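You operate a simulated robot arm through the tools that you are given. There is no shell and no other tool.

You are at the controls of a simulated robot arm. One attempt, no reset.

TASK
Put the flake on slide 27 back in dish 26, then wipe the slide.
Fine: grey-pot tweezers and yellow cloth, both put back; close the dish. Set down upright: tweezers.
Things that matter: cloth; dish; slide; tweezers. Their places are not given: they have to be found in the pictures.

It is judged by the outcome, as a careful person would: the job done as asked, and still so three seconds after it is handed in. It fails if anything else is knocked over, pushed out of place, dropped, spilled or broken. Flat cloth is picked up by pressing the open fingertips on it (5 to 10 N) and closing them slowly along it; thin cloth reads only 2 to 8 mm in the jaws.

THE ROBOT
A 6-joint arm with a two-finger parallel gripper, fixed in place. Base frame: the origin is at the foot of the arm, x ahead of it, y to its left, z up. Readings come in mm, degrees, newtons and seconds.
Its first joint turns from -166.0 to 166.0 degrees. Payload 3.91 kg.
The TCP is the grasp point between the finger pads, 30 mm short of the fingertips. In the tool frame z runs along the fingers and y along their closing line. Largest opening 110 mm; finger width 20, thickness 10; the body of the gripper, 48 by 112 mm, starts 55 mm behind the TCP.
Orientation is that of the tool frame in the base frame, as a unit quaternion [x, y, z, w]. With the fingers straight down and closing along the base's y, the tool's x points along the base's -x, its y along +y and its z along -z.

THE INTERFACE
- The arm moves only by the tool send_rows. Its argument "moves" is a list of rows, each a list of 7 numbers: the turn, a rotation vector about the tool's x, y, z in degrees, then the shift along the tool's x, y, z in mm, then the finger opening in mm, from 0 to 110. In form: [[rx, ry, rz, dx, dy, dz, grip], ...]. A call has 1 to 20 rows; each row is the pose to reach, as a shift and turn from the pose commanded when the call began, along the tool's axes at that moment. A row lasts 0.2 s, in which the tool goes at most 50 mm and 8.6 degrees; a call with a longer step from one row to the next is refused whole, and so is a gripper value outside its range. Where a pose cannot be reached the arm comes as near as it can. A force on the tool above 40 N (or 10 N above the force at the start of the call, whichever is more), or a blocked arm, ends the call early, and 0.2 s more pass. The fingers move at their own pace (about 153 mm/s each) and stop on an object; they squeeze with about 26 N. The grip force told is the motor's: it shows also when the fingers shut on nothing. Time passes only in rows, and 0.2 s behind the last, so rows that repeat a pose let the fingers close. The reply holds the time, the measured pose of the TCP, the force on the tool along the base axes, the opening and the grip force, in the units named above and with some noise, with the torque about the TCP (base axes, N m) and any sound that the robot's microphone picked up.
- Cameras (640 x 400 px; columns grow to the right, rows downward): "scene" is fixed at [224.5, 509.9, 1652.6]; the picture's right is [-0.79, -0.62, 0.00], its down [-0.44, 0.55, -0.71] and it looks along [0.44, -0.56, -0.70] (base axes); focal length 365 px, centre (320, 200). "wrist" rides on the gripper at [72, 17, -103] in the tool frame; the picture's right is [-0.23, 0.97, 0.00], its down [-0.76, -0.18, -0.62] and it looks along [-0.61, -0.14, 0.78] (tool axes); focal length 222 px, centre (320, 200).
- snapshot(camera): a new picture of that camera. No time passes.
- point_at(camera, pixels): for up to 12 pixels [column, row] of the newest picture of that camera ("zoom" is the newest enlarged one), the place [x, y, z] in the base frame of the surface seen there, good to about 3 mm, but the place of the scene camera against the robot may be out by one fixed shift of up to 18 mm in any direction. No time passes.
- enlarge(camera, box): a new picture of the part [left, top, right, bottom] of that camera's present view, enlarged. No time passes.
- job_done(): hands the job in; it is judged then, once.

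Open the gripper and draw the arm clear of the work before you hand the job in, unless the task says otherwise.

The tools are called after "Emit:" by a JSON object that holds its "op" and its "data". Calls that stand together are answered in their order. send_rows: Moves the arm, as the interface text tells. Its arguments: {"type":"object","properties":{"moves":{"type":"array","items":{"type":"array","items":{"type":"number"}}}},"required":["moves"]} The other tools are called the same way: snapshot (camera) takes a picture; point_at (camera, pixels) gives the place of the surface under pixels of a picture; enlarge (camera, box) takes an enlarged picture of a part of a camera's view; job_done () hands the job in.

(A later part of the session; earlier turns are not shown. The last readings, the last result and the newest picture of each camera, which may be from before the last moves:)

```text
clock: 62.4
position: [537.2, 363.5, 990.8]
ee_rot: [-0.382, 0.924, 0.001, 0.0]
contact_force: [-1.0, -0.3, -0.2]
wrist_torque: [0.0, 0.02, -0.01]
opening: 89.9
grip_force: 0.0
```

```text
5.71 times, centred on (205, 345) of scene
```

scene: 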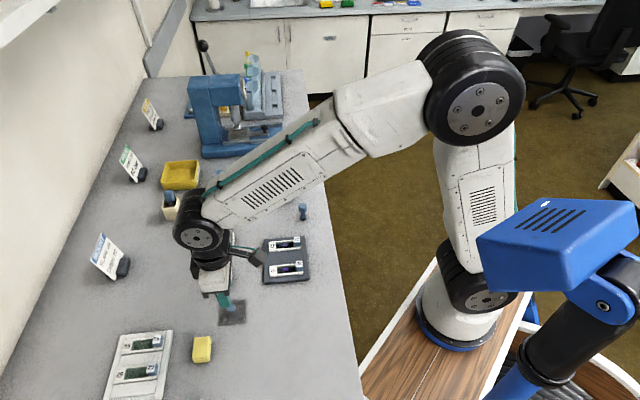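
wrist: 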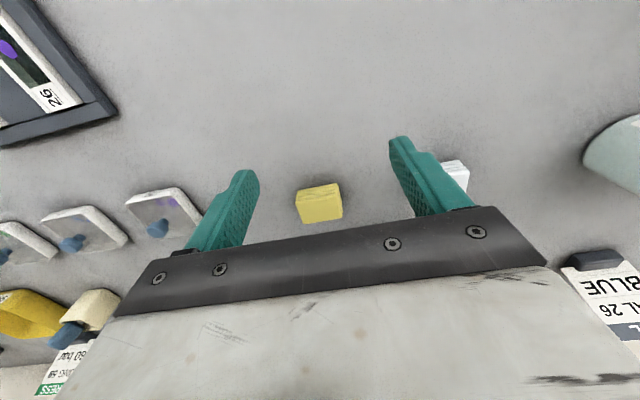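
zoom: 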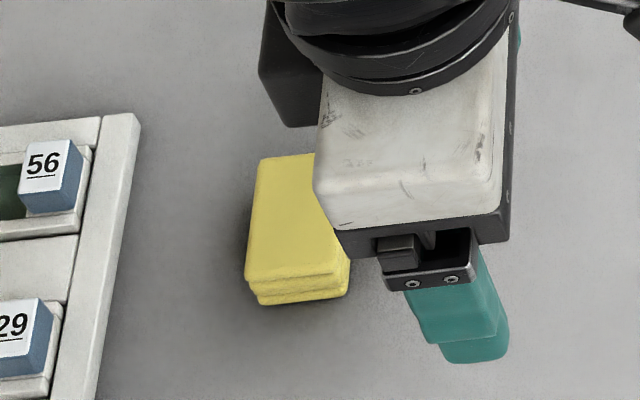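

The cloth is a folded stack, seen at wrist (320,203). I move 30 mm forward to see all of it and measure its corners.

Emit:
{"op": "send_rows", "data": {"moves": [[0, 0, 0, -30, 0, -10, 90], [0, 0, 0, -40, 0, -15, 90], [0, 0, 0, -40, 0, -15, 90]]}}

Emit:
{"op": "enlarge", "data": {"camera": "wrist", "box": [260, 100, 380, 200]}}

Emit:
{"op": "snapshot", "data": {"camera": "wrist"}}

```text
clock: 63.2
position: [566.4, 392.3, 1006.2]
ee_rot: [-0.383, 0.924, 0.0, 0.001]
contact_force: [0.6, 0.3, 0.5]
wrist_torque: [0.01, 0.01, 0.02]
opening: 90.0
grip_force: 0.1
```

```text
4.00 times, centred on (320, 150) of wrist
```

zoom: 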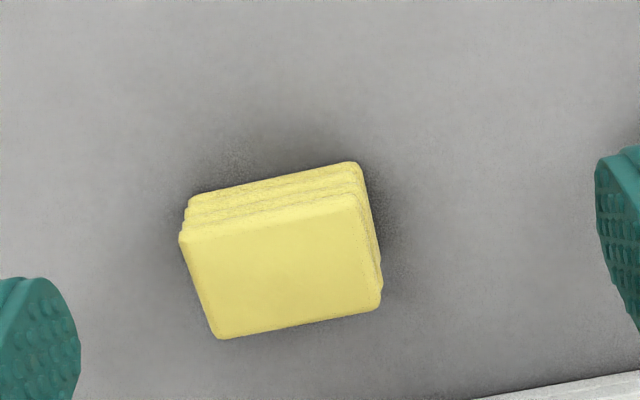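

```text
taken
```

wrist: 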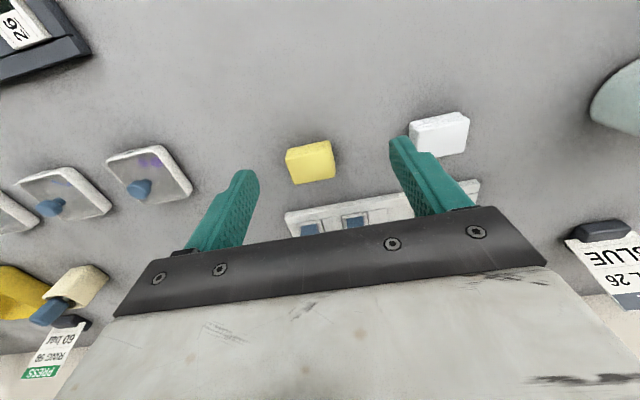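

Emit:
{"op": "point_at", "data": {"camera": "wrist", "pixels": [[287, 160], [329, 150], [334, 172], [296, 182], [311, 168], [310, 158], [289, 150], [328, 141], [310, 146], [300, 140], [340, 150]]}}

```text
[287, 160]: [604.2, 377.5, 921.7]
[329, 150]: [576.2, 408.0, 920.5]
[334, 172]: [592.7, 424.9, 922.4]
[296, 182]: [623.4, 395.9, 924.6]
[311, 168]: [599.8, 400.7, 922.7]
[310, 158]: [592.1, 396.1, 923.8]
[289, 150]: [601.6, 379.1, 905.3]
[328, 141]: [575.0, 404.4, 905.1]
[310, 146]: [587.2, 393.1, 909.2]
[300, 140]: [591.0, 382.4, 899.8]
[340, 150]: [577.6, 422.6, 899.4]
```

Cloth top centre ≈ (600,402), 44 × 27 mm, about 23 mm tall, long side along 135°. I move over it with a 66 mm opening and check.

Emit:
{"op": "send_rows", "data": {"moves": [[0, 0, 0, -30.8, -16.5, 0, 66], [0, 0, 0, -30.8, -16.5, 15, 66], [0, 0, 0, -30.8, -16.5, 30, 66], [0, 0, 0, -30.8, -16.5, 30, 66]]}}

Emit:
{"op": "snapshot", "data": {"camera": "wrist"}}

Emit:
{"op": "enlarge", "data": {"camera": "scene", "box": [160, 300, 260, 380]}}

```text
clock: 64.2
position: [602.0, 402.2, 973.8]
ee_rot: [-0.383, 0.924, 0.0, 0.0]
contact_force: [0.5, -0.1, -0.2]
wrist_torque: [-0.03, -0.02, 0.01]
opening: 66.0
grip_force: 0.1
```

```text
taken
```

wrist: 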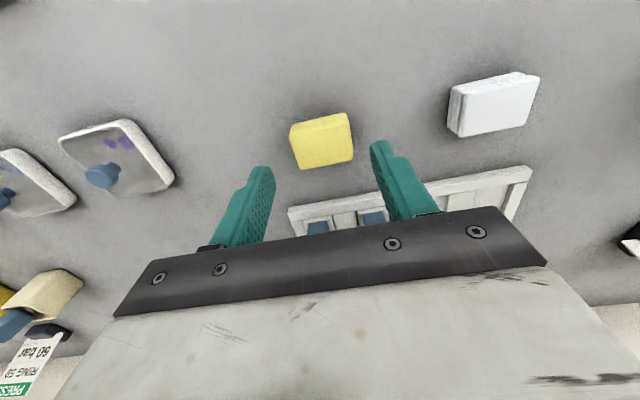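

```text
5.00 times, centred on (210, 340) of scene
```

zoom: 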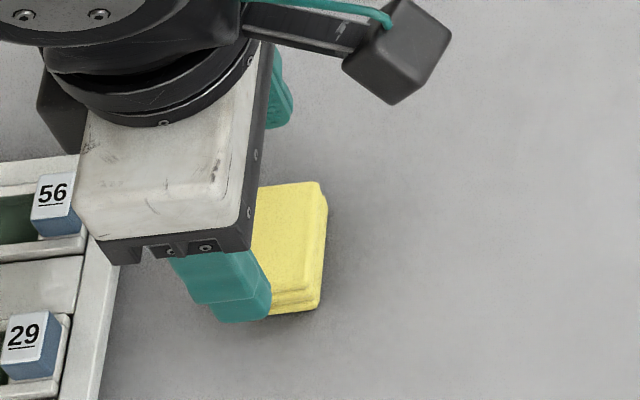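

I zoom the wrist view to check cloth centring.

Emit:
{"op": "enlarge", "data": {"camera": "wrist", "box": [270, 95, 370, 185]}}

Emit:
{"op": "point_at", "data": {"camera": "wrist", "pixels": [[293, 131], [346, 117], [350, 153], [301, 165], [320, 141], [320, 123]]}}

```text
4.44 times, centred on (320, 140) of wrist
```

zoom: 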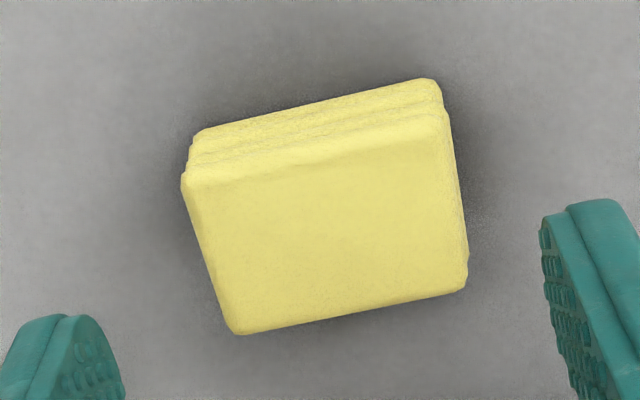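

```text
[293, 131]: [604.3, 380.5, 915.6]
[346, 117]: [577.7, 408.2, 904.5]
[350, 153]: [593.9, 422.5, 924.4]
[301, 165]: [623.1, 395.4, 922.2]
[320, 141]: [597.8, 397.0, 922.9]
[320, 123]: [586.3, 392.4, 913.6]
```

The cloth's top centre is off by only ~2 mm; I correct, descend to fingertips ≈5 mm above the table and close slowly on the cloth's ends.

Emit:
{"op": "send_rows", "data": {"moves": [[0, 0, 0, 1.6, 2.6, 12, 66], [0, 0, 0, 1.6, 2.6, 26, 66], [0, 0, 0, 1.6, 2.6, 36, 66], [0, 0, 0, 1.6, 2.6, 40, 66], [0, 0, 0, 1.6, 2.6, 40, 56], [0, 0, 0, 1.6, 2.6, 40, 50], [0, 0, 0, 1.6, 2.6, 40, 45], [0, 0, 0, 1.6, 2.6, 40, 42], [0, 0, 0, 1.6, 2.6, 40, 42]]}}

Emit:
{"op": "snapshot", "data": {"camera": "wrist"}}

Emit:
{"op": "enlarge", "data": {"camera": "scene", "box": [160, 300, 260, 380]}}

```text
clock: 66.2
position: [599.4, 403.6, 935.9]
ee_rot: [-0.382, 0.924, 0.0, 0.0]
contact_force: [-0.3, 0.5, 0.1]
wrist_torque: [-0.02, -0.03, -0.01]
opening: 43.2
grip_force: 26.0
```

```text
taken
```

wrist: 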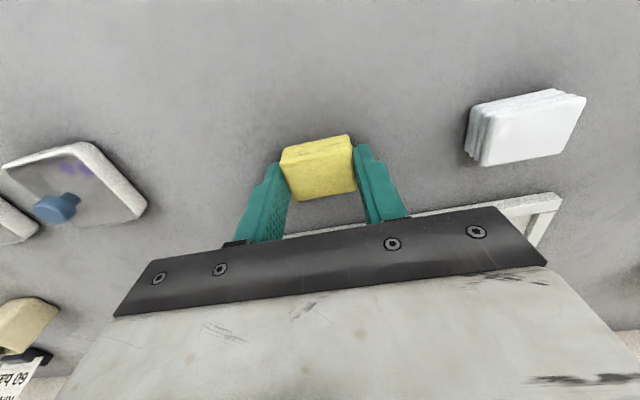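

```text
5.00 times, centred on (210, 340) of scene
```

zoom: 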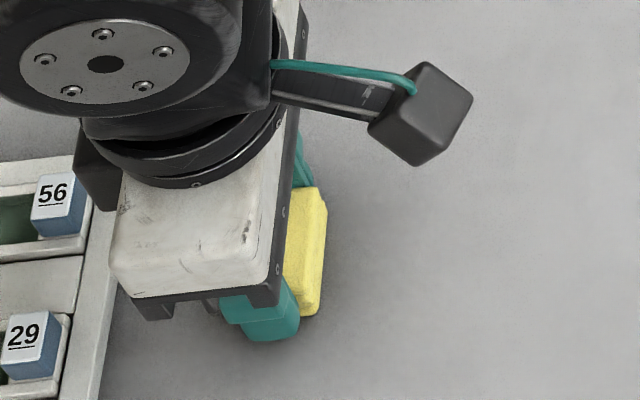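

The cloth is held firmly at 43.2 mm. I lift 70 mm and look underneath.

Emit:
{"op": "send_rows", "data": {"moves": [[0, 0, 0, 0, 0, -3, 40], [0, 0, 0, 0, 0, -15, 40], [0, 0, 0, 0, 0, -40, 40], [0, 0, 0, 0, 0, -70, 40], [0, 0, 0, 0, 0, -70, 40]]}}

Emit:
{"op": "snapshot", "data": {"camera": "wrist"}}

Emit:
{"op": "enlarge", "data": {"camera": "scene", "box": [160, 300, 260, 380]}}

```text
clock: 67.4
position: [598.3, 404.7, 1006.2]
ee_rot: [-0.382, 0.924, 0.0, 0.0]
contact_force: [0.7, 0.5, -0.6]
wrist_torque: [0.02, -0.03, 0.0]
opening: 43.7
grip_force: 26.0
```

```text
taken
```

wrist: 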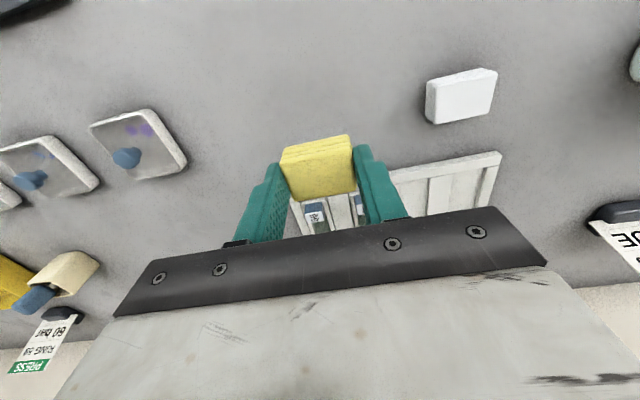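

```text
5.00 times, centred on (210, 340) of scene
```

zoom: 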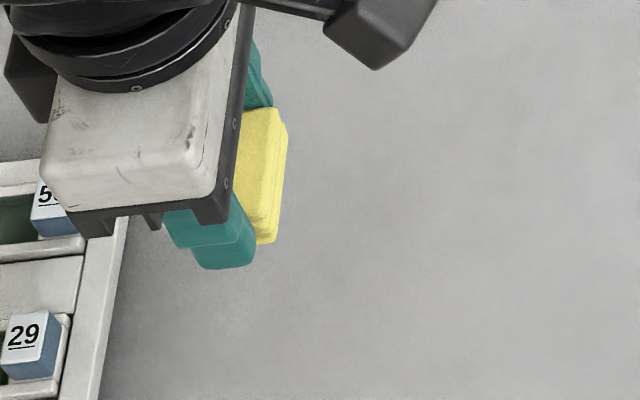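

Cloth lifted cleanly. I carry it at height to above slide 27's smear (≈(648.6,100.7)).

Emit:
{"op": "send_rows", "data": {"moves": [[0, 0, 0, 22, -31, 0, 40], [0, 0, 0, 45, -62, 0, 40], [0, 0, 0, 67, -94, 0, 40], [0, 0, 0, 90, -125, 0, 40], [0, 0, 0, 112, -156, 0, 40], [0, 0, 0, 135, -187, 0, 40], [0, 0, 0, 157, -218, 0, 40], [0, 0, 0, 179.5, -249.8, 0, 40], [0, 0, 0, 179.5, -249.8, 0, 40], [0, 0, 0, 179.5, -249.8, 0, 40]]}}

Emit:
{"op": "snapshot", "data": {"camera": "wrist"}}

Emit:
{"op": "enlarge", "data": {"camera": "wrist", "box": [250, 60, 390, 200]}}

Emit:
{"op": "enlarge", "data": {"camera": "scene", "box": [245, 190, 325, 270]}}

```text
clock: 69.6
position: [653.6, 101.2, 1008.4]
ee_rot: [-0.383, 0.924, 0.0, 0.001]
contact_force: [0.1, 0.8, 0.5]
wrist_torque: [-0.02, -0.02, 0.01]
opening: 43.5
grip_force: 25.5
```

```text
taken
```

wrist: 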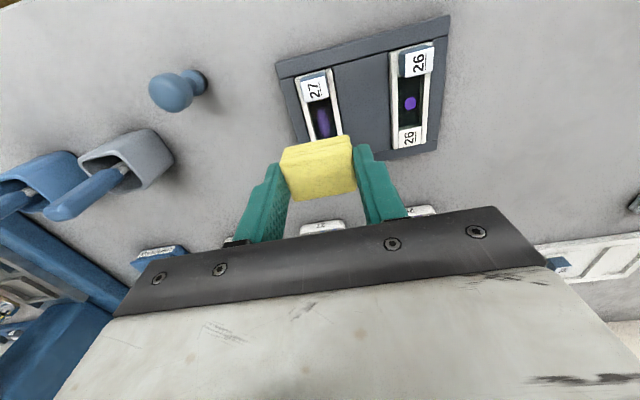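

```text
2.86 times, centred on (320, 130) of wrist
```

zoom: 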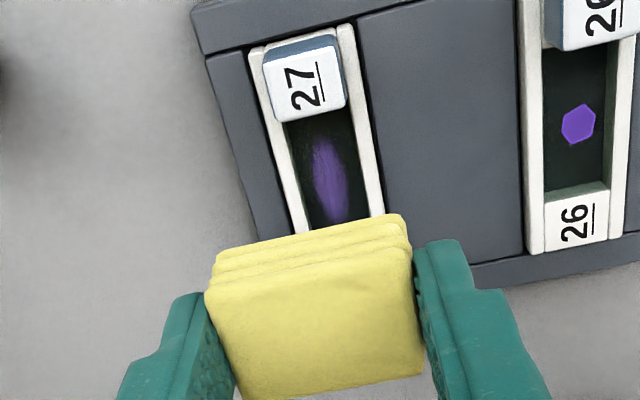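

```text
5.00 times, centred on (285, 230) of scene
```

zoom: 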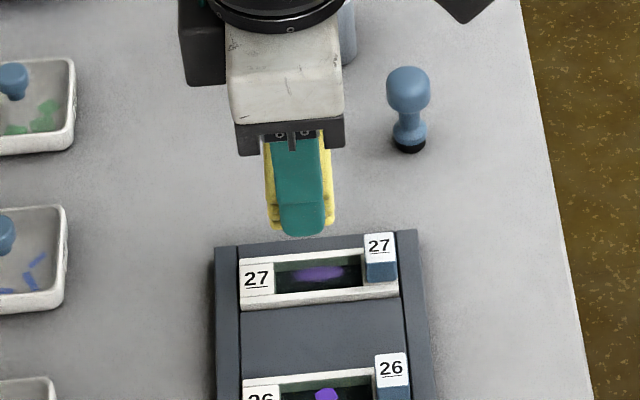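

The smear is ~5.5 mm toward the robot and 3.8 mm to +y of the cloth's centre. I correct and descend to about 8 mm above the slide.

Emit:
{"op": "send_rows", "data": {"moves": [[0, 0, 0, 5.5, 3.8, 10, 40], [0, 0, 0, 5.5, 3.8, 25, 40], [0, 0, 0, 5.5, 3.8, 38, 40], [0, 0, 0, 5.5, 3.8, 48, 40], [0, 0, 0, 5.5, 3.8, 48, 40]]}}

Emit:
{"op": "enlarge", "data": {"camera": "wrist", "box": [250, 60, 390, 200]}}

Emit:
{"op": "enlarge", "data": {"camera": "scene", "box": [255, 210, 315, 270]}}

```text
clock: 70.8
position: [642.0, 99.6, 956.8]
ee_rot: [-0.383, 0.924, 0.0, 0.0]
contact_force: [0.5, 0.6, -0.1]
wrist_torque: [0.01, 0.01, -0.01]
opening: 43.2
grip_force: 26.5
```

```text
2.86 times, centred on (320, 130) of wrist
```

zoom: 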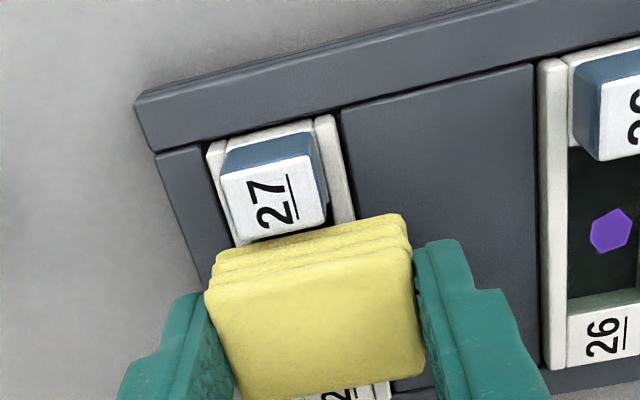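

```text
6.67 times, centred on (285, 240) of scene
```

zoom: 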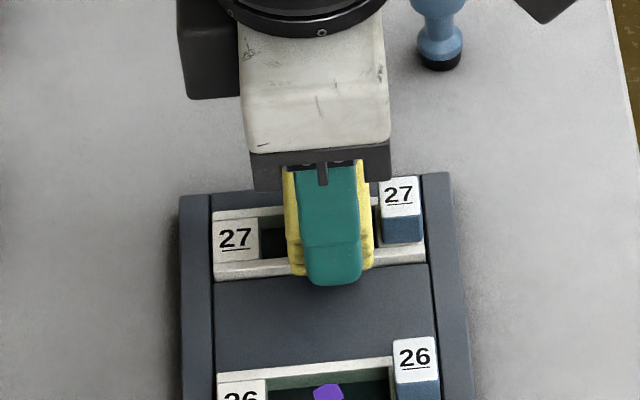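

The scene view shows the cloth ~5 mm too close to the block (gap 2–3 mm at zoom x 374–380). I shift 5 mm away and lower slowly until contact.

Emit:
{"op": "send_rows", "data": {"moves": [[0, 0, 0, -5, 0, 0, 40], [0, 0, 0, -5, 0, 2, 40], [0, 0, 0, -5, 0, 4, 40], [0, 0, 0, -5, 0, 5, 40], [0, 0, 0, -5, 0, 5, 40]]}}

Emit:
{"op": "enlarge", "data": {"camera": "scene", "box": [255, 210, 315, 270]}}

Emit:
{"op": "enlarge", "data": {"camera": "wrist", "box": [250, 60, 390, 200]}}

```text
clock: 72.0
position: [646.4, 103.8, 951.2]
ee_rot: [-0.382, 0.924, -0.001, 0.0]
contact_force: [-0.2, 0.8, -0.4]
wrist_torque: [0.0, -0.02, 0.01]
opening: 43.5
grip_force: 26.2
```

```text
6.67 times, centred on (285, 240) of scene
```

zoom: 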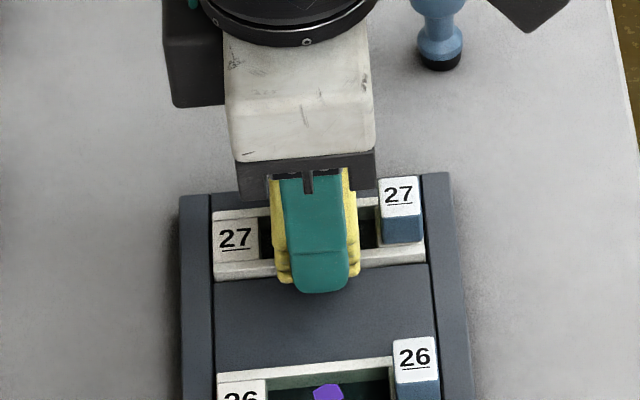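

```text
2.86 times, centred on (320, 130) of wrist
```

zoom: 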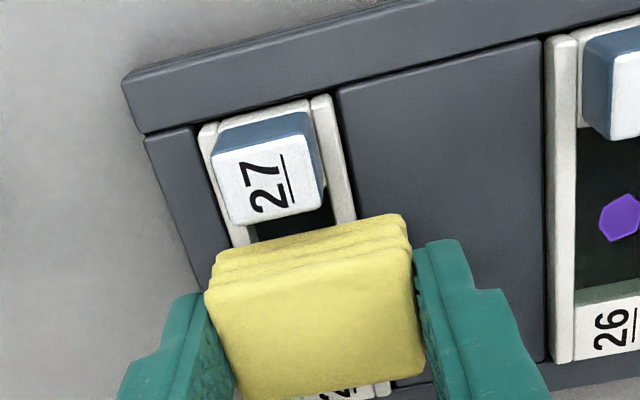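

Cloth centre is now aligned with the smear (scene zoom x≈316). I lower in 0.5 mm steps to contact.

Emit:
{"op": "send_rows", "data": {"moves": [[0, 0, 0, 0, 0, 0.5, 40], [0, 0, 0, 0, 0, 1, 40], [0, 0, 0, 0, 0, 1.5, 40], [0, 0, 0, 0, 0, 2, 40], [0, 0, 0, 0, 0, 2, 40]]}}

```text
clock: 73.2
position: [644.1, 103.3, 951.0]
ee_rot: [-0.383, 0.924, 0.0, 0.0]
contact_force: [-0.2, 0.3, 0.4]
wrist_torque: [-0.02, -0.01, 0.02]
opening: 43.2
grip_force: 25.9
```

Emit:
{"op": "send_rows", "data": {"moves": [[0, 0, 0, 0, 0, 0.5, 40], [0, 0, 0, 0, 0, 1, 40], [0, 0, 0, 0, 0, 1.5, 40], [0, 0, 0, 0, 0, 1.5, 40]]}}

```text
clock: 74.2
position: [645.9, 101.8, 949.9]
ee_rot: [-0.383, 0.924, 0.0, 0.001]
contact_force: [-0.9, 0.9, 11.3]
wrist_torque: [-0.02, 0.0, 0.02]
opening: 43.3
grip_force: 25.9
```

Contact at 11.3 N. I ease off 0.4 mm and make gentle strokes along the slide (±5 mm) over the smear.

Emit:
{"op": "send_rows", "data": {"moves": [[0, 0, 0, 0, 0, -0.4, 40], [0, 0, 0, -2.5, 0, -0.4, 40], [0, 0, 0, -5, 0, -0.4, 40], [0, 0, 0, -2.5, 0, -0.4, 40], [0, 0, 0, 0, 0, -0.4, 40], [0, 0, 0, 2.5, 0, -0.4, 40], [0, 0, 0, 5, 0, -0.4, 40], [0, 0, 0, 2.5, 0, -0.4, 40], [0, 0, 0, 0, 0, -0.4, 40], [0, 0, 0, -3, 0, -0.4, 40], [0, 0, 0, -6, 0, -0.4, 40], [0, 0, 0, -6, 0, -0.4, 40]]}}

Emit:
{"op": "enlarge", "data": {"camera": "scene", "box": [255, 210, 315, 270]}}

Emit:
{"op": "enlarge", "data": {"camera": "wrist", "box": [250, 60, 390, 200]}}

```text
clock: 76.8
position: [648.3, 106.6, 951.4]
ee_rot: [-0.383, 0.924, 0.0, 0.0]
contact_force: [-7.2, -6.5, 15.3]
wrist_torque: [-0.29, 0.26, -0.03]
opening: 43.1
grip_force: 26.0
```

```text
6.67 times, centred on (285, 240) of scene
```

zoom: 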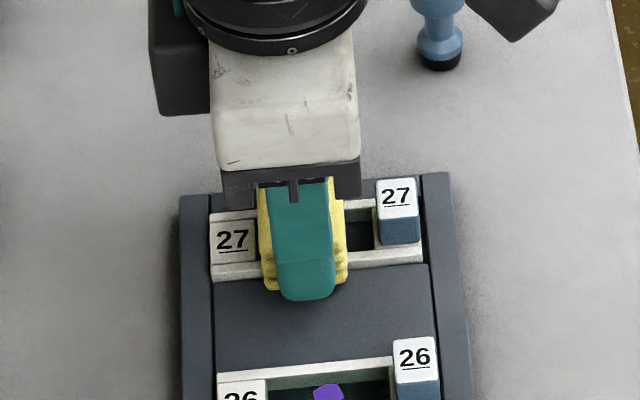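

```text
2.86 times, centred on (320, 130) of wrist
```

zoom: 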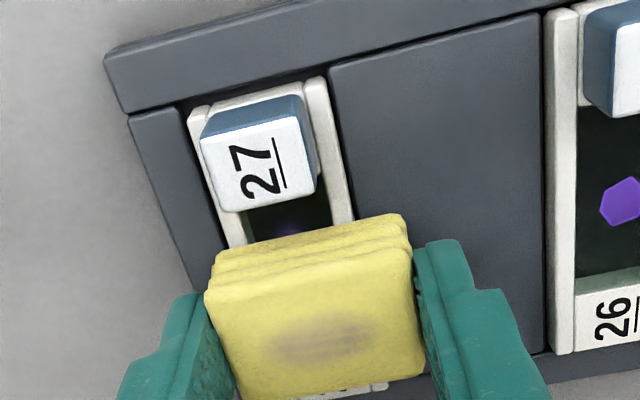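

The cloth's picking up purple; some residue still shows near the block side (wrist zoom (285,228)). I make longer strokes back and forth with slightly less pressure.

Emit:
{"op": "send_rows", "data": {"moves": [[0, 0, 0, 0, 0, -0.3, 40], [0, 0, 0, 3, 0, -0.3, 40], [0, 0, 0, 6, 0, -0.3, 40], [0, 0, 0, 9, 0, -0.3, 40], [0, 0, 0, 11, 0, -0.3, 40], [0, 0, 0, 8, 0, -0.3, 40], [0, 0, 0, 5, 0, -0.3, 40], [0, 0, 0, 2, 0, -0.3, 40], [0, 0, 0, 5, 0, -0.3, 40], [0, 0, 0, 8, 0, -0.3, 40], [0, 0, 0, 11, 0, -0.3, 40], [0, 0, 0, 8, 0, -0.3, 40], [0, 0, 0, 5, 0, -0.3, 40], [0, 0, 0, 2, 0, -0.3, 40], [0, 0, 0, 5, 0, -0.3, 40], [0, 0, 0, 8, 0, -0.3, 40], [0, 0, 0, 11, 0, -0.3, 40], [0, 0, 0, 8, 0, -0.3, 40], [0, 0, 0, 6, 0, -0.3, 40]]}}

Emit:
{"op": "enlarge", "data": {"camera": "scene", "box": [255, 210, 315, 270]}}

Emit:
{"op": "enlarge", "data": {"camera": "wrist", "box": [250, 60, 390, 200]}}

```text
clock: 80.8
position: [644.0, 103.1, 950.2]
ee_rot: [-0.383, 0.924, 0.0, 0.0]
contact_force: [0.2, 0.9, 0.3]
wrist_torque: [0.0, 0.02, 0.01]
opening: 43.5
grip_force: 26.0
```

```text
6.67 times, centred on (285, 240) of scene
```

zoom: 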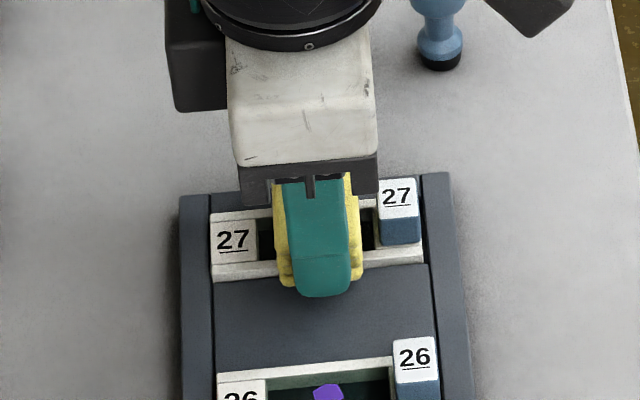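

```text
2.86 times, centred on (320, 130) of wrist
```

zoom: 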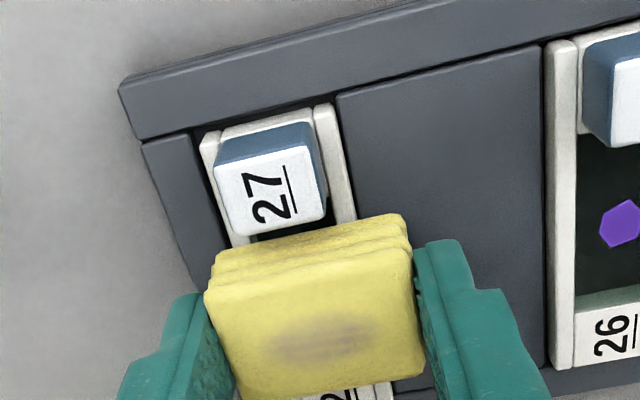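

The force is now ~0, so part of those strokes may have been too light. I lift 45 mm and move aside to see what's left on the slide.

Emit:
{"op": "send_rows", "data": {"moves": [[0, 0, 0, 0, 0, -10, 40], [0, 0, 0, 0, 0, -30, 40], [0, 0, 0, -15, 0, -50, 40], [0, 0, 0, -30, 0, -55, 40], [0, 0, 0, -30, 0, -55, 40]]}}

Emit:
{"op": "snapshot", "data": {"camera": "wrist"}}

Emit:
{"op": "enlarge", "data": {"camera": "wrist", "box": [270, 60, 370, 140]}}

Emit:
{"op": "enlarge", "data": {"camera": "scene", "box": [255, 210, 315, 270]}}

```text
clock: 82.0
position: [667.8, 124.6, 1005.5]
ee_rot: [-0.383, 0.924, 0.0, 0.0]
contact_force: [0.0, 0.6, 0.1]
wrist_torque: [0.0, -0.01, 0.0]
opening: 43.1
grip_force: 26.0
```

```text
taken
```

wrist: 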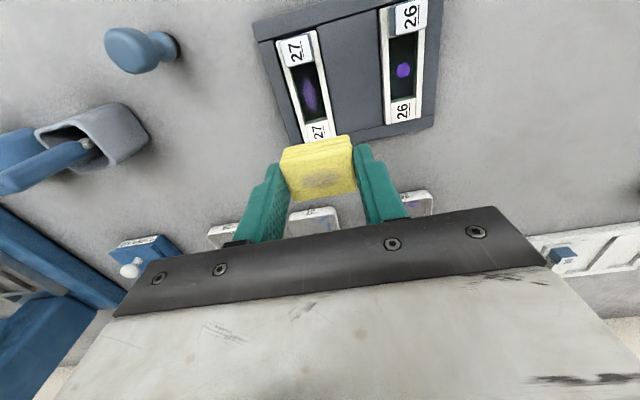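

```text
5.00 times, centred on (320, 100) of wrist
```

zoom: 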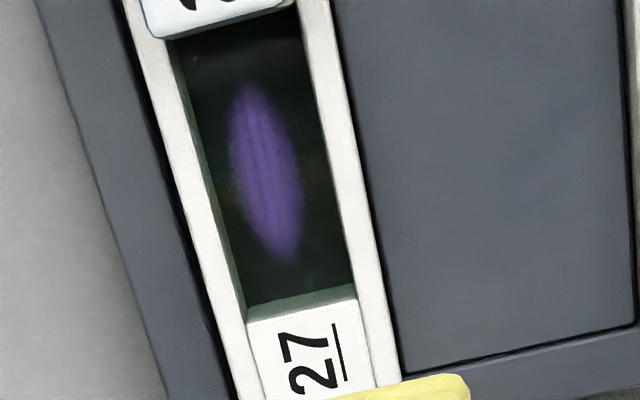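

```text
6.67 times, centred on (285, 240) of scene
```

zoom: 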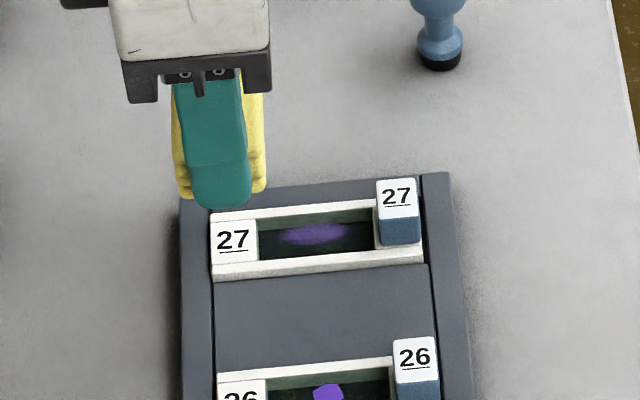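

The smear remains, only slightly fainter, and the cloth carries a stain – the strokes need real contact throughout. I go back down to ~10 N and wipe more.

Emit:
{"op": "send_rows", "data": {"moves": [[0, 0, 0, 15, 0, 10, 40], [0, 0, 0, 30, 0, 30, 40], [0, 0, 0, 30, 0, 48, 40], [0, 0, 0, 30, 0, 54, 40], [0, 0, 0, 30, 0, 55.6, 40], [0, 0, 0, 30, 0, 55.6, 40]]}}

```text
clock: 83.4
position: [644.3, 103.1, 949.8]
ee_rot: [-0.383, 0.924, -0.001, 0.001]
contact_force: [0.0, 1.2, 5.2]
wrist_torque: [0.02, 0.0, -0.01]
opening: 43.5
grip_force: 26.1
```

Contact at 5.2 N. I press another 0.3 mm and make several strokes of ±5 mm along the slide.

Emit:
{"op": "send_rows", "data": {"moves": [[0, 0, 0, 0, 0, 0.3, 40], [0, 0, 0, 3, 0, 0.3, 40], [0, 0, 0, 6, 0, 0.3, 40], [0, 0, 0, 3, 0, 0.3, 40], [0, 0, 0, 0, 0, 0.3, 40], [0, 0, 0, -3, 0, 0.3, 40], [0, 0, 0, -6, 0, 0.3, 40], [0, 0, 0, -3, 0, 0.3, 40], [0, 0, 0, 0, 0, 0.3, 40], [0, 0, 0, 3, 0, 0.3, 40], [0, 0, 0, 6, 0, 0.3, 40], [0, 0, 0, 3, 0, 0.3, 40], [0, 0, 0, 0, 0, 0.3, 40], [0, 0, 0, -3, 0, 0.3, 40], [0, 0, 0, -6, 0, 0.3, 40], [0, 0, 0, -3, 0, 0.3, 40], [0, 0, 0, 0, 0, 0.3, 40], [0, 0, 0, 3, 0, 0.3, 40], [0, 0, 0, 6, 0, 0.3, 40]]}}

Emit:
{"op": "enlarge", "data": {"camera": "scene", "box": [255, 210, 315, 270]}}

Emit:
{"op": "enlarge", "data": {"camera": "wrist", "box": [250, 60, 390, 200]}}

```text
clock: 87.4
position: [640.1, 98.9, 948.3]
ee_rot: [-0.383, 0.924, 0.0, 0.001]
contact_force: [0.8, 1.5, 4.4]
wrist_torque: [0.06, -0.06, 0.0]
opening: 43.5
grip_force: 25.7
```

```text
6.67 times, centred on (285, 240) of scene
```

zoom: 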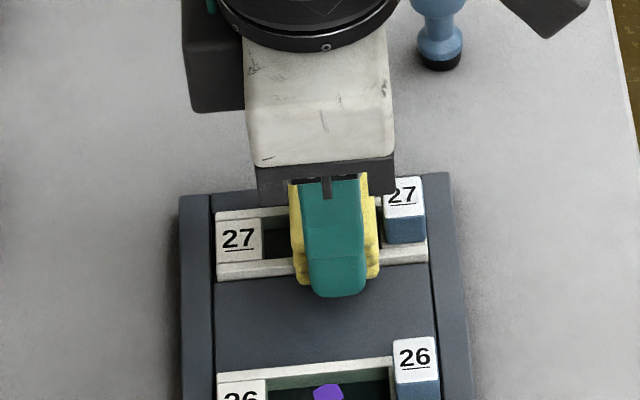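

```text
2.86 times, centred on (320, 130) of wrist
```

zoom: 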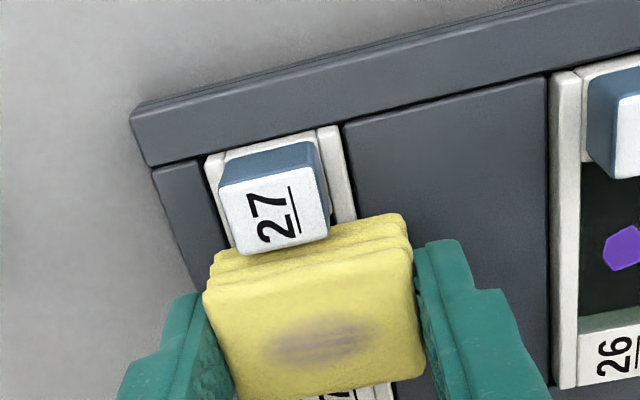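

The slide rocks ~1 mm in its groove with the strokes, still in place. I lift and look at the smear again.

Emit:
{"op": "send_rows", "data": {"moves": [[0, 0, 0, -4, 0, -2, 40], [0, 0, 0, -6, 0, -20, 40], [0, 0, 0, -16, 0, -45, 40], [0, 0, 0, -36, 0, -56, 40], [0, 0, 0, -36, 0, -56, 40]]}}

Emit:
{"op": "enlarge", "data": {"camera": "wrist", "box": [270, 60, 370, 140]}}

Emit:
{"op": "enlarge", "data": {"camera": "scene", "box": [255, 210, 315, 270]}}

```text
clock: 88.6
position: [668.2, 124.6, 1007.4]
ee_rot: [-0.383, 0.924, 0.0, 0.0]
contact_force: [0.5, -0.9, -0.3]
wrist_torque: [-0.01, -0.03, 0.03]
opening: 43.1
grip_force: 25.9
```

```text
5.00 times, centred on (320, 100) of wrist
```

zoom: 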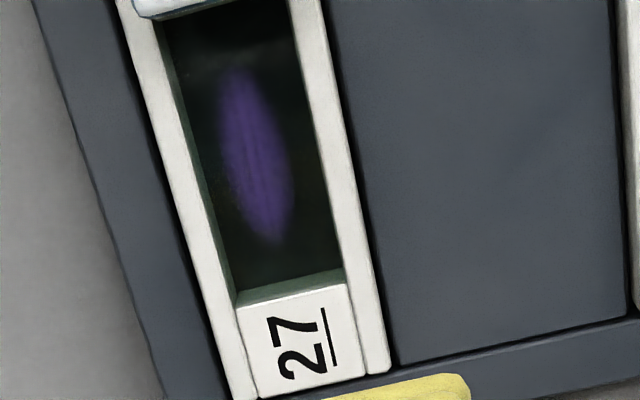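

```text
6.67 times, centred on (285, 240) of scene
```

zoom: 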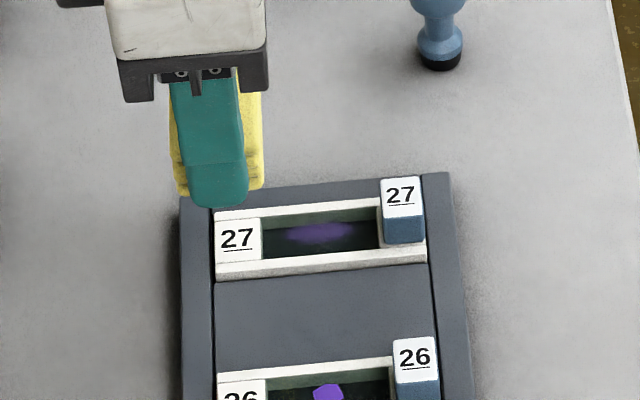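

The smear is clearly fainter. I return and do another longer series with a little more pressure.

Emit:
{"op": "send_rows", "data": {"moves": [[0, 0, 0, 16, 0, 10, 40], [0, 0, 0, 32, 0, 35, 40], [0, 0, 0, 32, 0, 51, 40], [0, 0, 0, 32, 0, 55, 40], [0, 0, 0, 32, 0, 56.2, 40], [0, 0, 0, 28, 0, 56.2, 40], [0, 0, 0, 24, 0, 56.2, 40], [0, 0, 0, 28, 0, 56.2, 40], [0, 0, 0, 32, 0, 56.2, 40], [0, 0, 0, 36, 0, 56.2, 40], [0, 0, 0, 32, 0, 56.2, 40], [0, 0, 0, 28, 0, 56.2, 40], [0, 0, 0, 24, 0, 56.2, 40], [0, 0, 0, 28, 0, 56.2, 40], [0, 0, 0, 32, 0, 56.2, 40], [0, 0, 0, 36, 0, 56.2, 40], [0, 0, 0, 32, 0, 56.2, 40], [0, 0, 0, 28, 0, 56.2, 40], [0, 0, 0, 24, 0, 56.2, 40], [0, 0, 0, 28, 0, 56.2, 40]]}}

Emit:
{"op": "enlarge", "data": {"camera": "wrist", "box": [250, 60, 390, 200]}}

```text
clock: 92.8
position: [646.0, 104.9, 948.0]
ee_rot: [-0.383, 0.924, 0.0, 0.0]
contact_force: [0.8, 1.3, 1.7]
wrist_torque: [0.03, -0.02, 0.01]
opening: 43.6
grip_force: 25.8
```

```text
2.86 times, centred on (320, 130) of wrist
```

zoom: 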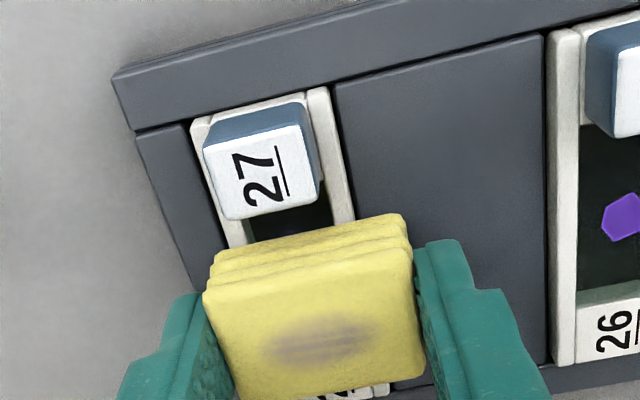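

Contact has eased to 1.7 N. I press 0.5 mm more and continue the strokes.

Emit:
{"op": "send_rows", "data": {"moves": [[0, 0, 0, 0, 0, 0.5, 40], [0, 0, 0, 4, 0, 0.5, 40], [0, 0, 0, 8, 0, 0.5, 40], [0, 0, 0, 4, 0, 0.5, 40], [0, 0, 0, 0, 0, 0.5, 40], [0, 0, 0, -3, 0, 0.5, 40], [0, 0, 0, 0, 0, 0.5, 40], [0, 0, 0, 4, 0, 0.5, 40], [0, 0, 0, 8, 0, 0.5, 40], [0, 0, 0, 4, 0, 0.5, 40], [0, 0, 0, 0, 0, 0.5, 40], [0, 0, 0, -3, 0, 0.5, 40], [0, 0, 0, 0, 0, 0.5, 40], [0, 0, 0, 4, 0, 0.5, 40], [0, 0, 0, 8, 0, 0.5, 40], [0, 0, 0, 4, 0, 0.5, 40], [0, 0, 0, 4, 0, 0.5, 40]]}}

Emit:
{"op": "send_rows", "data": {"moves": [[0, 0, 0, 0, 0, -2, 40], [0, 0, 0, 0, 0, -20, 40], [0, 0, 0, -16, 0, -45, 40], [0, 0, 0, -32, 0, -57, 40], [0, 0, 0, -32, 0, -57, 40]]}}

Emit:
{"op": "enlarge", "data": {"camera": "wrist", "box": [270, 60, 370, 140]}}

Emit:
{"op": "enlarge", "data": {"camera": "scene", "box": [255, 210, 315, 270]}}

```text
clock: 96.4
position: [644.5, 101.8, 949.9]
ee_rot: [-0.383, 0.924, 0.0, 0.0]
contact_force: [0.9, 0.2, 0.6]
wrist_torque: [0.0, -0.03, 0.03]
opening: 43.3
grip_force: 25.5
```

```text
clock: 97.6
position: [666.7, 123.0, 1006.9]
ee_rot: [-0.382, 0.924, 0.0, 0.001]
contact_force: [0.4, -0.4, 0.3]
wrist_torque: [-0.01, 0.01, -0.02]
opening: 43.4
grip_force: 26.1
```

```text
5.00 times, centred on (320, 100) of wrist
```

zoom: 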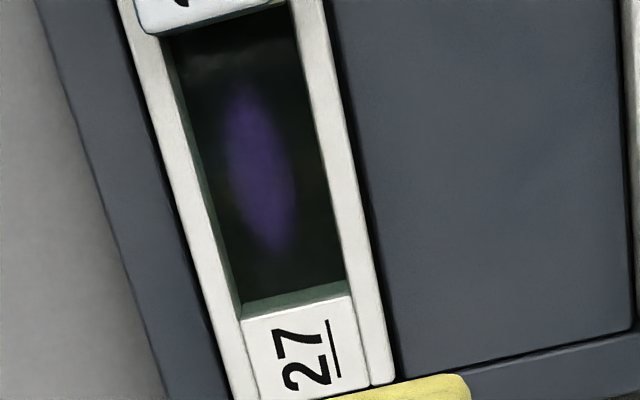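

```text
6.67 times, centred on (285, 240) of scene
```

zoom: 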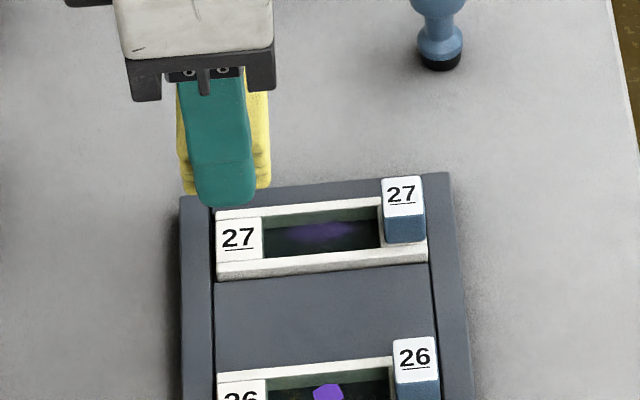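

Fading further. The contact weakens as the cloth creeps up in the grip, so I go back, find ~8–10 N contact again, and stroke on.

Emit:
{"op": "send_rows", "data": {"moves": [[0, 0, 0, 15, 0, 15, 40], [0, 0, 0, 30, 0, 40, 40], [0, 0, 0, 30, 0, 54, 40], [0, 0, 0, 30, 0, 56.5, 40], [0, 0, 0, 30, 0, 57.2, 40], [0, 0, 0, 30, 0, 57.6, 40], [0, 0, 0, 30, 0, 57.6, 40]]}}

```text
clock: 99.2
position: [645.4, 103.5, 948.2]
ee_rot: [-0.383, 0.924, 0.0, 0.0]
contact_force: [-0.3, -0.7, 2.9]
wrist_torque: [-0.01, -0.05, 0.0]
opening: 43.1
grip_force: 25.7
```

Emit:
{"op": "send_rows", "data": {"moves": [[0, 0, 0, 0, 0, 0.5, 40], [0, 0, 0, 0, 0, 0.5, 40], [0, 0, 0, 4, 0, 0.5, 40], [0, 0, 0, 4, 0, 0.5, 40]]}}

Emit:
{"op": "enlarge", "data": {"camera": "wrist", "box": [230, 60, 410, 220]}}

```text
clock: 100.2
position: [642.9, 101.1, 948.4]
ee_rot: [-0.383, 0.924, -0.002, 0.001]
contact_force: [4.0, 4.7, 13.6]
wrist_torque: [0.14, -0.19, 0.03]
opening: 43.6
grip_force: 25.7
```

```text
2.50 times, centred on (320, 140) of wrist
```

zoom: 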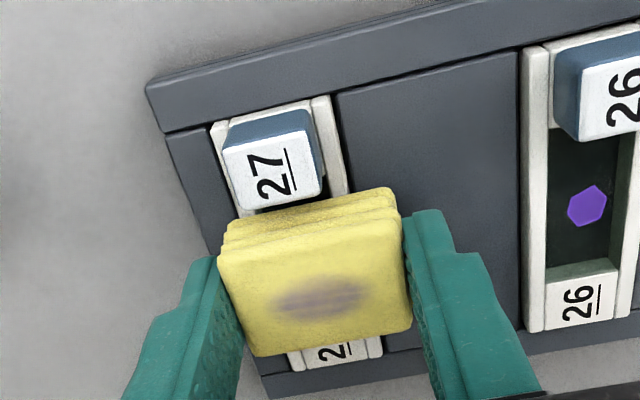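

Good contact (13.6 N). I stroke repeatedly at this level.

Emit:
{"op": "send_rows", "data": {"moves": [[0, 0, 0, -4, 0, 0, 40], [0, 0, 0, -8, 0, 0, 40], [0, 0, 0, -4, 0, 0, 40], [0, 0, 0, 0, 0, 0, 40], [0, 0, 0, -4, 0, 0.1, 40], [0, 0, 0, -8, 0, 0.1, 40], [0, 0, 0, -4, 0, 0.1, 40], [0, 0, 0, 0, 0, 0.1, 40], [0, 0, 0, -4, 0, 0.2, 40], [0, 0, 0, -8, 0, 0.2, 40], [0, 0, 0, -4, 0, 0.2, 40], [0, 0, 0, 0, 0, 0.2, 40], [0, 0, 0, -4, 0, 0.3, 40], [0, 0, 0, -8, 0, 0.3, 40], [0, 0, 0, -4, 0, 0.3, 40], [0, 0, 0, 0, 0, 0.3, 40]]}}

Emit:
{"op": "send_rows", "data": {"moves": [[0, 0, 0, -4, 0, 0.2, 40], [0, 0, 0, -8, 0, 0.2, 40], [0, 0, 0, -4, 0, 0.2, 40], [0, 0, 0, 0, 0, 0.2, 40], [0, 0, 0, -4, 0, 0.2, 40], [0, 0, 0, -8, 0, 0.2, 40], [0, 0, 0, -4, 0, 0.2, 40], [0, 0, 0, 0, 0, 0.2, 40], [0, 0, 0, -4, 0, 0.2, 40], [0, 0, 0, -8, 0, 0.2, 40], [0, 0, 0, -4, 0, 0.2, 40], [0, 0, 0, 0, 0, 0.2, 40], [0, 0, 0, -4, 0, 0.2, 40]]}}

Emit:
{"op": "enlarge", "data": {"camera": "wrist", "box": [230, 60, 410, 220]}}

```text
clock: 103.6
position: [642.9, 101.0, 948.6]
ee_rot: [-0.383, 0.924, 0.0, 0.0]
contact_force: [1.0, 1.8, 1.9]
wrist_torque: [0.06, -0.07, 0.02]
opening: 43.6
grip_force: 26.6
```

```text
clock: 106.4
position: [644.3, 101.4, 947.7]
ee_rot: [-0.383, 0.924, 0.0, 0.0]
contact_force: [-6.0, -5.1, 23.1]
wrist_torque: [-0.18, 0.06, -0.04]
opening: 43.2
grip_force: 25.9
```

```text
2.50 times, centred on (320, 140) of wrist
```

zoom: 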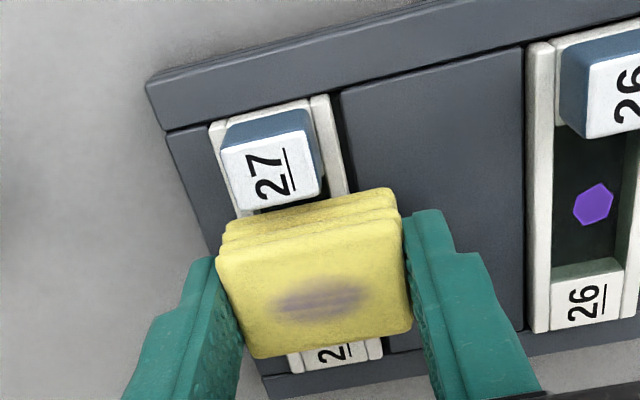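

Force rose to 23 N; I lift and check the slide and cloth.

Emit:
{"op": "send_rows", "data": {"moves": [[0, 0, 0, 0, 0, -2, 40], [0, 0, 0, 0, 0, -20, 40], [0, 0, 0, -15, 0, -45, 40], [0, 0, 0, -30, 0, -57, 40], [0, 0, 0, -30, 0, -57, 40]]}}

Emit:
{"op": "enlarge", "data": {"camera": "wrist", "box": [270, 60, 370, 140]}}

Emit:
{"op": "enlarge", "data": {"camera": "scene", "box": [255, 210, 315, 270]}}

Emit:
{"op": "enlarge", "data": {"camera": "wrist", "box": [250, 110, 390, 220]}}

```text
clock: 107.6
position: [667.7, 122.1, 1005.1]
ee_rot: [-0.383, 0.924, 0.0, 0.0]
contact_force: [0.1, -0.2, -0.5]
wrist_torque: [-0.01, 0.0, 0.01]
opening: 43.4
grip_force: 26.3
```

```text
5.00 times, centred on (320, 100) of wrist
```

zoom: 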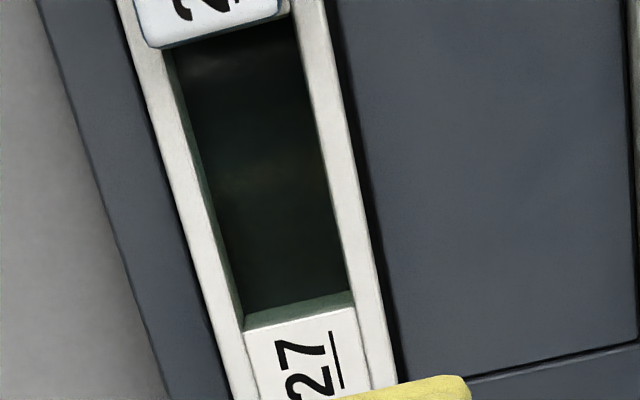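

```text
6.67 times, centred on (285, 240) of scene
```

zoom: 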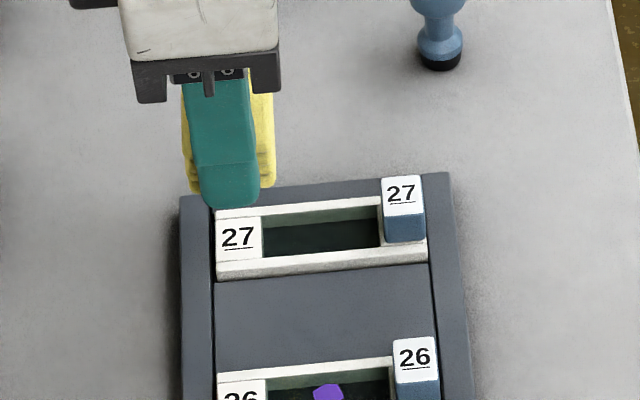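

```text
3.64 times, centred on (320, 165) of wrist
```

zoom: 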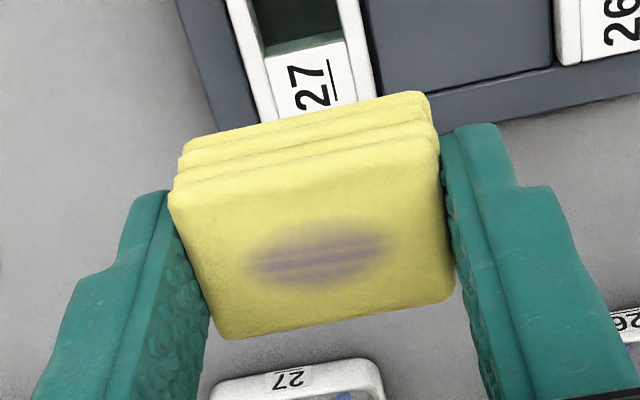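

Slide 27 is clean now and lies in its groove. I carry the cloth back to above its original place (reverse offsets dx −150, dy +246).

Emit:
{"op": "send_rows", "data": {"moves": [[0, 0, 0, -18, 30, -5, 40], [0, 0, 0, -37, 61, -5, 40], [0, 0, 0, -56, 92, -5, 40], [0, 0, 0, -75, 123, -5, 40], [0, 0, 0, -94, 154, -5, 40], [0, 0, 0, -113, 185, -5, 40], [0, 0, 0, -132, 216, -5, 40], [0, 0, 0, -150, 246, 0, 40], [0, 0, 0, -150, 246, 0, 40], [0, 0, 0, -150, 246, 20, 40], [0, 0, 0, -150, 246, 40, 40], [0, 0, 0, -150, 246, 55, 40], [0, 0, 0, -150, 246, 60, 40], [0, 0, 0, -150, 246, 60, 40]]}}

Emit:
{"op": "snapshot", "data": {"camera": "wrist"}}

Emit:
{"op": "enlarge", "data": {"camera": "scene", "box": [160, 300, 260, 380]}}

```text
clock: 110.6
position: [598.3, 404.6, 944.2]
ee_rot: [-0.383, 0.924, 0.0, 0.0]
contact_force: [-0.2, 0.1, 0.3]
wrist_torque: [-0.02, 0.01, 0.01]
opening: 43.2
grip_force: 26.1
```

```text
taken
```

wrist: 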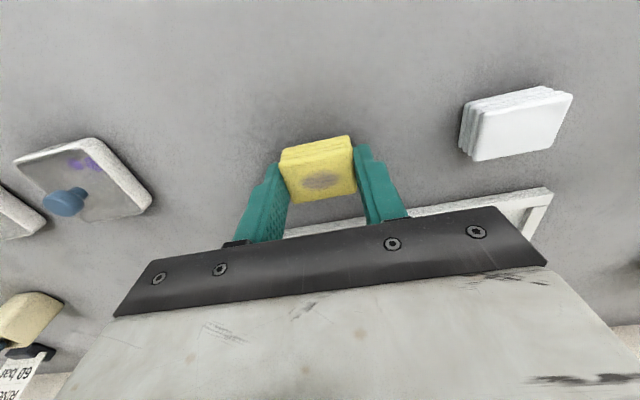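

```text
5.00 times, centred on (210, 340) of scene
```

zoom: 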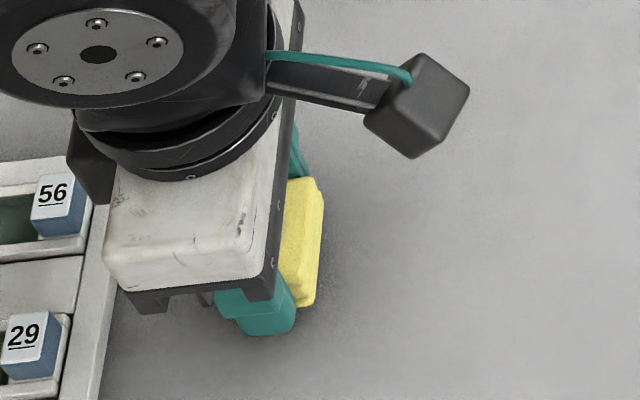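

The cloth is right above its old spot, 8 mm up. I lower it gently to contact.

Emit:
{"op": "send_rows", "data": {"moves": [[0, 0, 0, 0, 0, 3, 40], [0, 0, 0, 0, 0, 5, 40], [0, 0, 0, 0, 0, 6.5, 40], [0, 0, 0, 0, 0, 7.5, 40], [0, 0, 0, 0, 0, 8, 40], [0, 0, 0, 0, 0, 8, 40]]}}

```text
clock: 112.0
position: [599.2, 404.4, 936.6]
ee_rot: [-0.382, 0.924, 0.0, 0.0]
contact_force: [0.2, 0.2, 0.3]
wrist_torque: [-0.03, 0.02, 0.03]
opening: 43.5
grip_force: 26.3
```

Emit:
{"op": "send_rows", "data": {"moves": [[0, 0, 0, 0, 0, 0.7, 40], [0, 0, 0, 0, 0, 1.4, 40], [0, 0, 0, 0, 0, 2, 40], [0, 0, 0, 0, 0, 2, 40]]}}

```text
clock: 113.0
position: [600.0, 404.3, 934.2]
ee_rot: [-0.383, 0.924, 0.0, -0.001]
contact_force: [0.8, 0.3, -0.7]
wrist_torque: [0.01, -0.03, -0.01]
opening: 43.1
grip_force: 25.6
```

Still free; another 1.5 mm slowly (fingertips ~4 mm above the table).

Emit:
{"op": "send_rows", "data": {"moves": [[0, 0, 0, 0, 0, 0.5, 40], [0, 0, 0, 0, 0, 1, 40], [0, 0, 0, 0, 0, 1.5, 40], [0, 0, 0, 0, 0, 1.5, 40]]}}

```text
clock: 114.0
position: [601.0, 403.8, 933.4]
ee_rot: [-0.382, 0.924, 0.001, 0.001]
contact_force: [1.6, -0.8, 3.8]
wrist_torque: [0.01, -0.04, 0.0]
opening: 43.0
grip_force: 26.3
```

The cloth touches the table (3.8 N). I open slowly, then rise.

Emit:
{"op": "send_rows", "data": {"moves": [[0, 0, 0, 0, 0, 0, 44], [0, 0, 0, 0, 0, 0, 48], [0, 0, 0, 0, 0, 0, 56], [0, 0, 0, 0, 0, 0, 66], [0, 0, 0, 0, 0, 0, 66], [0, 0, 0, 0, 0, -15, 66], [0, 0, 0, 0, 0, -45, 66], [0, 0, 0, 0, 0, -90, 66], [0, 0, 0, 0, 0, -130, 66], [0, 0, 0, 0, 0, -130, 66]]}}

Emit:
{"op": "snapshot", "data": {"camera": "wrist"}}

Emit:
{"op": "enlarge", "data": {"camera": "wrist", "box": [270, 70, 370, 150]}}

```text
clock: 116.2
position: [597.6, 405.7, 1066.2]
ee_rot: [-0.383, 0.924, 0.0, 0.0]
contact_force: [-0.5, 0.6, -0.8]
wrist_torque: [-0.02, 0.01, 0.03]
opening: 65.9
grip_force: 0.1
```

```text
taken
```

wrist: 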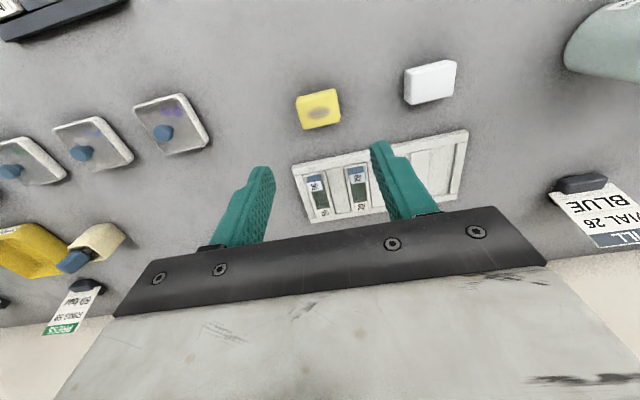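

```text
5.00 times, centred on (320, 110) of wrist
```

zoom: 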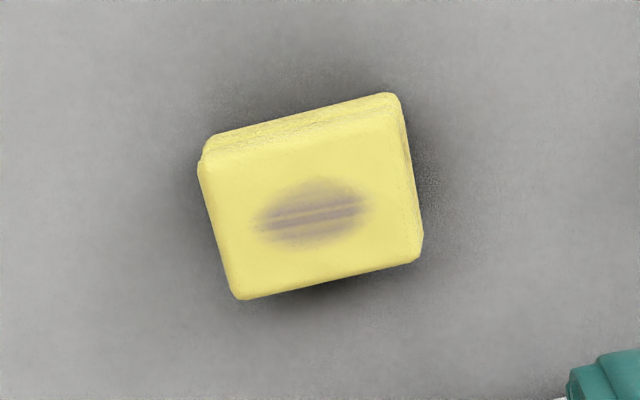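

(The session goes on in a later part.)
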